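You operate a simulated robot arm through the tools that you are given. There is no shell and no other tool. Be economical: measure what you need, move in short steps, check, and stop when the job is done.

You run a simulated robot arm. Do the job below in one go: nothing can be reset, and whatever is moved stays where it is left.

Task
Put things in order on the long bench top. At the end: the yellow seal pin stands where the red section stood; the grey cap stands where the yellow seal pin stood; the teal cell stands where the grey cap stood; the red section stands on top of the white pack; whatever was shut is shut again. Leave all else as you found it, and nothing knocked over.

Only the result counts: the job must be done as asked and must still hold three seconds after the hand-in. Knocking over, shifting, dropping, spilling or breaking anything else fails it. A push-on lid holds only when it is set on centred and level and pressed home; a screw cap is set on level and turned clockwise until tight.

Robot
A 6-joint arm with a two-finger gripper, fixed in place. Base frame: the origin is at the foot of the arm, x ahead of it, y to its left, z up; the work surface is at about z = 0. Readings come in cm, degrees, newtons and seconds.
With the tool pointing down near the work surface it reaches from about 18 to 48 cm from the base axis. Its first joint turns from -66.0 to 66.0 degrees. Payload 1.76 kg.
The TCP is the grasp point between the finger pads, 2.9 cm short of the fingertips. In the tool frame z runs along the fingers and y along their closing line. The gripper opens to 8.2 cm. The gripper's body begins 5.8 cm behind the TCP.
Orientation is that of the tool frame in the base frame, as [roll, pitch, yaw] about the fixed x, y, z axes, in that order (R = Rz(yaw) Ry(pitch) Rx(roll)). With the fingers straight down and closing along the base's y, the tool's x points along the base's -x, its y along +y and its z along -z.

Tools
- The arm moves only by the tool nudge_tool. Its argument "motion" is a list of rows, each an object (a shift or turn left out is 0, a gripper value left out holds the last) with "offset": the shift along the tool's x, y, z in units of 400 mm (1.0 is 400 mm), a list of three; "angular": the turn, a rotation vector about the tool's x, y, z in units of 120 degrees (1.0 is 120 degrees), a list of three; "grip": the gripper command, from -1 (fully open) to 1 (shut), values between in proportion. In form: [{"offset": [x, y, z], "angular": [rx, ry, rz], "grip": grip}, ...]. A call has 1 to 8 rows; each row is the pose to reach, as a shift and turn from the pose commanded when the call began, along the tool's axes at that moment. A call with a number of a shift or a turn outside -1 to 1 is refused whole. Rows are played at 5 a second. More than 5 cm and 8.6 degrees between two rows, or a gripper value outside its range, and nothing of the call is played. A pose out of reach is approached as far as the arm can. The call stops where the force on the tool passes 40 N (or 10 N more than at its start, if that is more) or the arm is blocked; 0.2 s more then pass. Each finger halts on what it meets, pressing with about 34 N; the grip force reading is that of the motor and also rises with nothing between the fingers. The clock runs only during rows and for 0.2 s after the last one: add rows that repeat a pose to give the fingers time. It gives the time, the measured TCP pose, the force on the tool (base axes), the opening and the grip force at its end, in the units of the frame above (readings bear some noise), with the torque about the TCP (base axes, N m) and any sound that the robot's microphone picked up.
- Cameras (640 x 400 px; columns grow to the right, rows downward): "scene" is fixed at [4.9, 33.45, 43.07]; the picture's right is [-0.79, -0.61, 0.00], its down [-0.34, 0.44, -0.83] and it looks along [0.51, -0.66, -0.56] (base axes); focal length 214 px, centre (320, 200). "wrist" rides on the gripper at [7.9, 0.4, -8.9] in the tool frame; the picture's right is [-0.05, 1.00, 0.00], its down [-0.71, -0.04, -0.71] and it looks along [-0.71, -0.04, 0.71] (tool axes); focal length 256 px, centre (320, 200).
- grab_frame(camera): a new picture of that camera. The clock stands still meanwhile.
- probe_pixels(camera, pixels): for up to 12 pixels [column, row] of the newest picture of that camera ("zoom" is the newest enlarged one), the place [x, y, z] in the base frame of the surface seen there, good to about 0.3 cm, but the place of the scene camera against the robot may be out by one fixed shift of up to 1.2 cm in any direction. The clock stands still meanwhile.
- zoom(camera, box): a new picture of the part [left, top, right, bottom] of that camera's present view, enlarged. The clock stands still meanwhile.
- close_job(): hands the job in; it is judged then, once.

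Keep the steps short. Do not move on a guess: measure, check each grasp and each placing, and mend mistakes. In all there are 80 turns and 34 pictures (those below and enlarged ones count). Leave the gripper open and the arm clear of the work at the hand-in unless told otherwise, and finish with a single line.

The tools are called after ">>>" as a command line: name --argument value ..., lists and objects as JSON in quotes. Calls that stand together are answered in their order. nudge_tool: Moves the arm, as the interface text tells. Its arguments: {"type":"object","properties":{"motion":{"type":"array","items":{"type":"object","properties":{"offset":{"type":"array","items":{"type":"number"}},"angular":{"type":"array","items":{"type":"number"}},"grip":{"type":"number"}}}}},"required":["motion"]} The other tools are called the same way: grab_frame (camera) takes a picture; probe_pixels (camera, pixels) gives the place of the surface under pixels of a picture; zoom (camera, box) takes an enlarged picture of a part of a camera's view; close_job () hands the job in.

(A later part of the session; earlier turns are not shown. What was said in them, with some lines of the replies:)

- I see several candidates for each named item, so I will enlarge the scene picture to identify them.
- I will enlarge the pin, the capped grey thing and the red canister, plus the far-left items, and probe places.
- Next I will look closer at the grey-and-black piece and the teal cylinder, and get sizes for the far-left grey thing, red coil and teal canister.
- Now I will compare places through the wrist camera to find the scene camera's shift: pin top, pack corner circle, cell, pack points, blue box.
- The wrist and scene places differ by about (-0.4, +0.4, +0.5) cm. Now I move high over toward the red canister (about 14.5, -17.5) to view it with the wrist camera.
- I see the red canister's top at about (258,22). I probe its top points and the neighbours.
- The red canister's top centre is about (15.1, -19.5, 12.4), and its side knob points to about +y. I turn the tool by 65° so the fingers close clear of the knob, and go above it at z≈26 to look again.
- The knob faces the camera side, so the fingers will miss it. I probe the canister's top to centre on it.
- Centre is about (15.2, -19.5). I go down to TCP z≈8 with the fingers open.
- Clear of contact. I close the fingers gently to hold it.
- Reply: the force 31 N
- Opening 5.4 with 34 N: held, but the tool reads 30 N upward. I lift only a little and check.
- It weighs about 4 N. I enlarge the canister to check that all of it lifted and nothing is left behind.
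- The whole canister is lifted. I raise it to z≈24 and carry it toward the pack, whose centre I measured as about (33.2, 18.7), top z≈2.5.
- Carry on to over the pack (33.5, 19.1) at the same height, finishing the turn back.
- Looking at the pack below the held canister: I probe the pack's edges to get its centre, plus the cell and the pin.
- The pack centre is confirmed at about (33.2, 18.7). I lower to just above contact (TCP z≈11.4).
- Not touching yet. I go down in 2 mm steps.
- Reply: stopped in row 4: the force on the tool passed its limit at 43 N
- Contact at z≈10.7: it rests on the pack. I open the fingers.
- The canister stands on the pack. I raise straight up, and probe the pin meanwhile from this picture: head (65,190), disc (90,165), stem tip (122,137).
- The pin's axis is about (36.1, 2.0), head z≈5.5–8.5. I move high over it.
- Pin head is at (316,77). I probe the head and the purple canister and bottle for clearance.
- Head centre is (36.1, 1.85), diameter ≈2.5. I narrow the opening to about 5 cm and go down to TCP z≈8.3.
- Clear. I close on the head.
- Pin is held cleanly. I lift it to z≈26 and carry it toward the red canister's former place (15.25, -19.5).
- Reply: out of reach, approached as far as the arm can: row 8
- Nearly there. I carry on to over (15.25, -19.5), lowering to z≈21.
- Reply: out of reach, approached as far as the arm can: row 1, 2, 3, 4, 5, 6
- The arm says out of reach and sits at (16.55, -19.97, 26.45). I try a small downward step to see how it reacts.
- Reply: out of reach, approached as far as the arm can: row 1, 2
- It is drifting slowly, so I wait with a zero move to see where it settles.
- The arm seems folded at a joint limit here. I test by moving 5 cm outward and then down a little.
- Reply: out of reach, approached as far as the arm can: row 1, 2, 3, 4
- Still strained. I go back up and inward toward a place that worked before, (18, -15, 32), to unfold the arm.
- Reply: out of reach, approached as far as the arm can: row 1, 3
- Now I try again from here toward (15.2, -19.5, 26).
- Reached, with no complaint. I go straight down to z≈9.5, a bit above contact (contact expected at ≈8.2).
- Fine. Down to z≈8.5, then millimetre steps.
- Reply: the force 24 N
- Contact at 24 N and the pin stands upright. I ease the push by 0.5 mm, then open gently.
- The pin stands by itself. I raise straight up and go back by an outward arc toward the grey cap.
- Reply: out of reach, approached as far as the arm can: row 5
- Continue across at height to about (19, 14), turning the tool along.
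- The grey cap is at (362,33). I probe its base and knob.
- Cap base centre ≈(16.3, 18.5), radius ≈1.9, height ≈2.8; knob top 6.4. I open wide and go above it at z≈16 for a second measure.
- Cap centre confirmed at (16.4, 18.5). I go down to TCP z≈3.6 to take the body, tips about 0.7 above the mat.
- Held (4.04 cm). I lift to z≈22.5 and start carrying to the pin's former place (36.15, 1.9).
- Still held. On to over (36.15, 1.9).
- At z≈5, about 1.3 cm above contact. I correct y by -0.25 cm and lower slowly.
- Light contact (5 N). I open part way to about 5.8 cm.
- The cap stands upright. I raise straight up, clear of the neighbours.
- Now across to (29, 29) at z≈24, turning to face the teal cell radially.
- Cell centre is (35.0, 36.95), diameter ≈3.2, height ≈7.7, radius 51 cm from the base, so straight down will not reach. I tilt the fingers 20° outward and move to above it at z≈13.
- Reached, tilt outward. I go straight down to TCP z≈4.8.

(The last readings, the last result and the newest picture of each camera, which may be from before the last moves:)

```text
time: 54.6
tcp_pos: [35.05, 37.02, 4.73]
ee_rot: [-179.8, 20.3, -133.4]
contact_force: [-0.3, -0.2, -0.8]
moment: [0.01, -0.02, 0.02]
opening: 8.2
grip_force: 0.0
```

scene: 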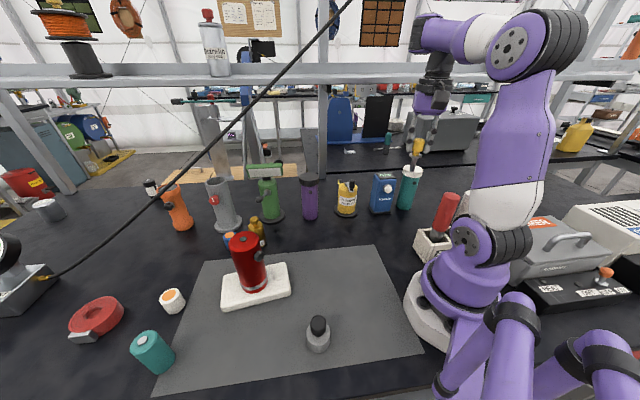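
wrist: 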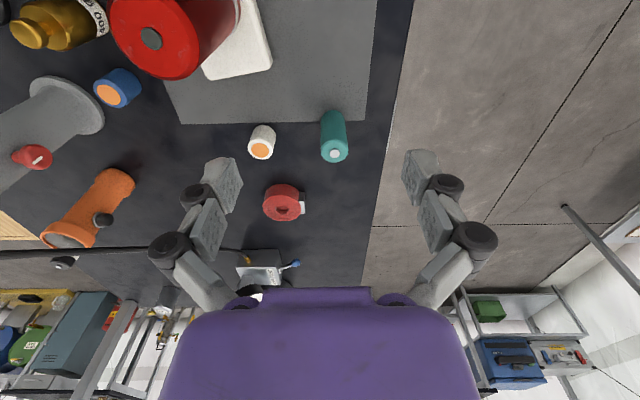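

No contact. I close on the cell.

>>> nudge_tool --motion '[{"grip": -0.5}, {"grip": -0.1}, {"grip": 0.2}, {"grip": 0.5}, {"grip": 0.8}, {"grip": 0.8}]'

>>> nudge_tool --motion '[{"offset": [-0.009, 0, -0.024]}, {"offset": [-0.022, 0, -0.06]}, {"offset": [-0.035, 0, -0.094]}, {"offset": [-0.035, 0, -0.094]}]'

>>> grab_frame --camera "wrist"

```text
time: 56.0
tcp_pos: [35.08, 36.88, 4.74]
ee_rot: [-179.8, 20.4, -133.4]
contact_force: [-1.7, -0.5, 2.0]
moment: [-0.03, 0.03, 0.01]
opening: 3.25
grip_force: 34.2
```

```text
time: 57.0
tcp_pos: [35.02, 36.8, 8.76]
ee_rot: [-179.7, 20.3, -133.5]
contact_force: [-0.2, -0.3, -1.7]
moment: [-0.02, -0.01, 0.02]
opening: 3.25
grip_force: 34.0
```

```text
7 pictures are left
```

wrist: 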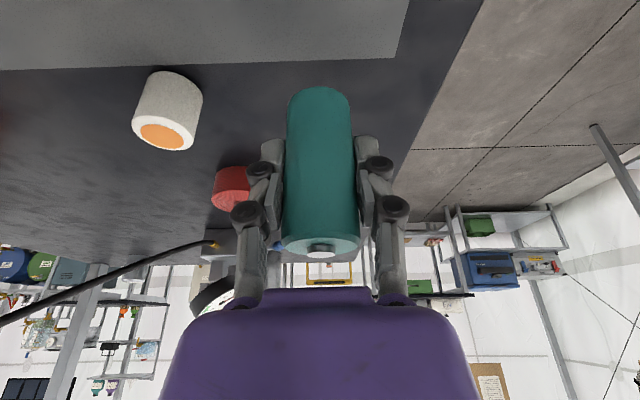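

The cell is held, upright. I bring it inward to a free mat spot near (25, 26.2), to set it down and regrasp straight from above.

>>> nudge_tool --motion '[{"offset": [0.085, 0, -0.032]}, {"offset": [0.171, 0, -0.064]}, {"offset": [0.256, 0, -0.095]}, {"offset": [0.342, 0, -0.127]}, {"offset": [0.358, 0, -0.085]}, {"offset": [0.372, 0, -0.046]}, {"offset": [0.372, 0, -0.046]}]'

```text
time: 58.6
tcp_pos: [25.17, 26.26, 5.46]
ee_rot: [-179.8, 20.3, -133.3]
contact_force: [1.1, -0.1, -0.9]
moment: [-0.01, -0.03, 0.02]
opening: 3.25
grip_force: 33.2
```

Lower the last 0.7 cm slowly.

>>> nudge_tool --motion '[{"offset": [0.0035, 0, 0.0094]}, {"offset": [0.0052, 0, 0.0141]}, {"offset": [0.0061, 0, 0.0164]}, {"offset": [0.0065, 0, 0.0176]}, {"offset": [0.0065, 0, 0.0176]}]'

```text
time: 59.8
tcp_pos: [25.2, 26.41, 4.73]
ee_rot: [-179.7, 20.4, -133.4]
contact_force: [-2.7, -4.0, 22.2]
moment: [-0.14, 0.1, -0.01]
opening: 3.25
grip_force: 33.8
```

Contact (22 N). I ease 0.4 mm and open.

>>> nudge_tool --motion '[{"offset": [-0.0003, 0, -0.0009]}, {"offset": [-0.0003, 0, -0.0009], "grip": 0.2}, {"offset": [-0.0003, 0, -0.0009], "grip": 0.1}, {"offset": [-0.0003, 0, -0.0009], "grip": -0.1}, {"offset": [-0.0003, 0, -0.0009], "grip": -0.5}, {"offset": [-0.0003, 0, -0.0009], "grip": -1}, {"offset": [-0.0003, 0, -0.0009], "grip": -1}]'

>>> nudge_tool --motion '[{"offset": [-0.035, 0, -0.094]}, {"offset": [-0.07, 0, -0.188]}, {"offset": [-0.1, 0, -0.27]}, {"offset": [-0.1, 0, -0.27], "angular": [0, 0.06, 0]}, {"offset": [-0.1, 0, -0.27], "angular": [0, 0.12, 0]}, {"offset": [-0.1, 0, -0.27], "angular": [0, 0.169, 0]}, {"offset": [-0.1, 0, -0.27], "angular": [0, 0.169, 0]}]'

>>> grab_frame --camera "wrist"

```text
time: 61.4
tcp_pos: [25.14, 26.27, 4.59]
ee_rot: [-179.7, 20.3, -133.5]
contact_force: [0.0, 0.4, -0.2]
moment: [-0.01, 0.02, 0.05]
opening: 8.22
grip_force: 0.0
```

```text
time: 63.0
tcp_pos: [25.07, 26.28, 16.29]
ee_rot: [-179.9, 0.1, -133.4]
contact_force: [0.7, 0.1, -0.2]
moment: [0.01, 0.0, -0.01]
opening: 8.2
grip_force: 0.0
```

```text
6 pictures are left
```

wrist: 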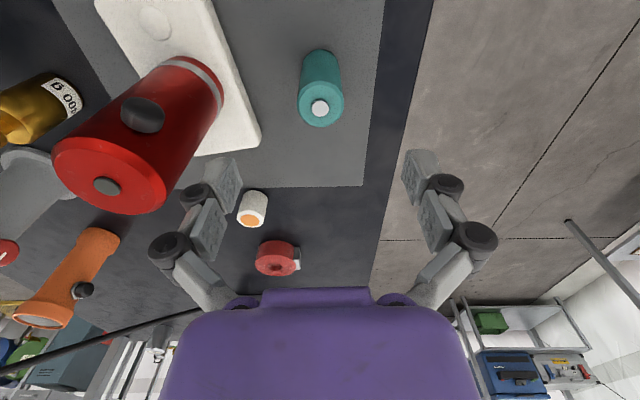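

The cell stands at (320,95). I probe its top for the regrasp.

>>> probe_pixels --camera "wrist" --pixels '[[320, 108], [301, 100], [341, 100], [320, 90], [320, 122], [306, 55], [337, 55]]'

```text
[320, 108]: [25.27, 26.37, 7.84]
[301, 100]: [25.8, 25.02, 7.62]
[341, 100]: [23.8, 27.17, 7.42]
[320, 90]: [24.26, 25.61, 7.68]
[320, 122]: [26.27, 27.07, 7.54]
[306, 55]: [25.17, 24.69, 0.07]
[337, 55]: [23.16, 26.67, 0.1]
```

Centre (25.2, 26.35), right below the TCP. I go down to z≈5 and close.

>>> nudge_tool --motion '[{"offset": [-0.003, 0, 0.1]}, {"offset": [-0.003, 0, 0.19]}, {"offset": [-0.003, 0, 0.25]}, {"offset": [-0.003, 0, 0.282]}, {"offset": [-0.003, 0, 0.282]}]'

>>> nudge_tool --motion '[{"grip": -0.5}, {"grip": -0.1}, {"grip": 0.2}, {"grip": 0.5}, {"grip": 0.8}, {"grip": 0.8}]'

```text
time: 64.2
tcp_pos: [25.08, 26.28, 4.87]
ee_rot: [-179.9, 0.0, -133.4]
contact_force: [-0.1, -0.2, -0.1]
moment: [0.03, 0.04, 0.01]
opening: 8.18
grip_force: 0.0
```

```text
time: 65.6
tcp_pos: [25.16, 26.22, 5.04]
ee_rot: [-179.9, 0.1, -133.4]
contact_force: [-1.4, 0.3, 3.6]
moment: [0.0, 0.02, 0.03]
opening: 3.26
grip_force: 34.2
```

Held. I lift 4 cm and carry it to the cap's former place (16.4, 18.5), lowering to just above the mat.

>>> nudge_tool --motion '[{"offset": [0, 0, -0.05]}, {"offset": [0, 0, -0.1]}, {"offset": [0.1, 0.009, -0.1]}, {"offset": [0.2, 0.017, -0.1]}, {"offset": [0.2925, 0.0255, -0.1]}, {"offset": [0.2925, 0.0255, -0.05]}, {"offset": [0.2925, 0.0255, -0.02]}, {"offset": [0.2925, 0.0255, -0.02]}]'

```text
time: 67.4
tcp_pos: [16.33, 18.58, 5.67]
ee_rot: [-179.8, 0.1, -133.4]
contact_force: [0.5, -0.2, -1.0]
moment: [0.01, 0.01, -0.02]
opening: 3.26
grip_force: 34.1
```

In place at (16.33, 18.58). Last 0.7 cm slowly.

>>> nudge_tool --motion '[{"offset": [0, 0, 0.008]}, {"offset": [0, 0, 0.013]}, {"offset": [0, 0, 0.016]}, {"offset": [0, 0, 0.018]}, {"offset": [0, 0, 0.018]}]'

```text
time: 68.6
tcp_pos: [16.37, 18.73, 5.03]
ee_rot: [-179.8, 0.1, -133.4]
contact_force: [-0.1, -0.6, -1.8]
moment: [0.01, -0.01, 0.0]
opening: 3.25
grip_force: 34.0
```

>>> nudge_tool --motion '[{"offset": [0.002, -0.003, 0.002]}, {"offset": [0.002, -0.003, 0.004]}, {"offset": [0.002, -0.003, 0.005]}, {"offset": [0.002, -0.003, 0.005]}]'

```text
time: 69.6
tcp_pos: [16.49, 18.56, 4.81]
ee_rot: [-179.9, 0.1, -133.4]
contact_force: [-5.2, 6.9, 21.6]
moment: [0.27, 0.12, 0.04]
opening: 3.27
grip_force: 33.7
```

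Contact at 22 N. I ease 0.4 mm, open, and then raise straight up.

>>> nudge_tool --motion '[{"offset": [0, 0, -0.001]}, {"offset": [0, 0, -0.001], "grip": 0.2}, {"offset": [0, 0, -0.001], "grip": 0.1}, {"offset": [0, 0, -0.001], "grip": -0.1}, {"offset": [0, 0, -0.001], "grip": -0.5}, {"offset": [0, 0, -0.001], "grip": -1}, {"offset": [0, 0, -0.001], "grip": -1}]'

>>> nudge_tool --motion '[{"offset": [0, 0, -0.1]}, {"offset": [0, 0, -0.21]}, {"offset": [0, 0, -0.32]}, {"offset": [0, 0, -0.43]}, {"offset": [0, 0, -0.53]}, {"offset": [-0.05, -0.08, -0.6]}, {"offset": [-0.1, -0.16, -0.65]}]'

>>> grab_frame --camera "scene"

```text
time: 71.2
tcp_pos: [16.55, 18.51, 4.97]
ee_rot: [-179.9, 0.1, -133.4]
contact_force: [0.0, 0.0, 0.6]
moment: [0.01, 0.01, 0.02]
opening: 8.2
grip_force: 0.0
```

```text
time: 72.8
tcp_pos: [23.78, 16.95, 30.95]
ee_rot: [-179.9, 0.0, -133.5]
contact_force: [0.8, 0.8, 0.3]
moment: [-0.02, 0.02, -0.01]
opening: 8.2
grip_force: 0.1
```

```text
5 pictures are left
```

scene: 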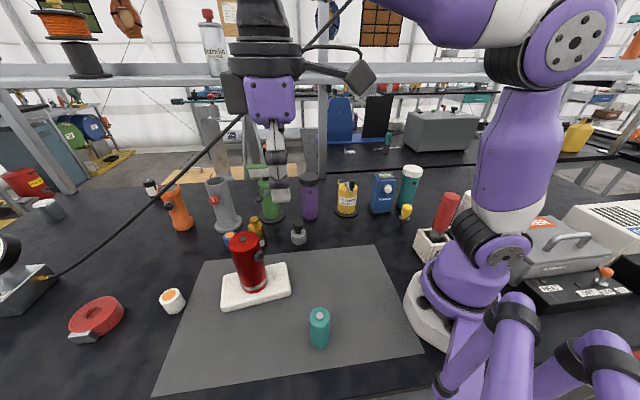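

The final picture shows each piece upright in its place: red canister on the pack, pin at (405,212), cap at (299,235), cell at (319,328). Nothing else has moved and nothing was opened, so I hand it in.

>>> close_job

```text
The job is handed in.
```

The job is handed in: the pin, the cap and the cell stand in their new places, the red section stands on the white pack, nothing shut was opened, and the arm is clear with the gripper open.
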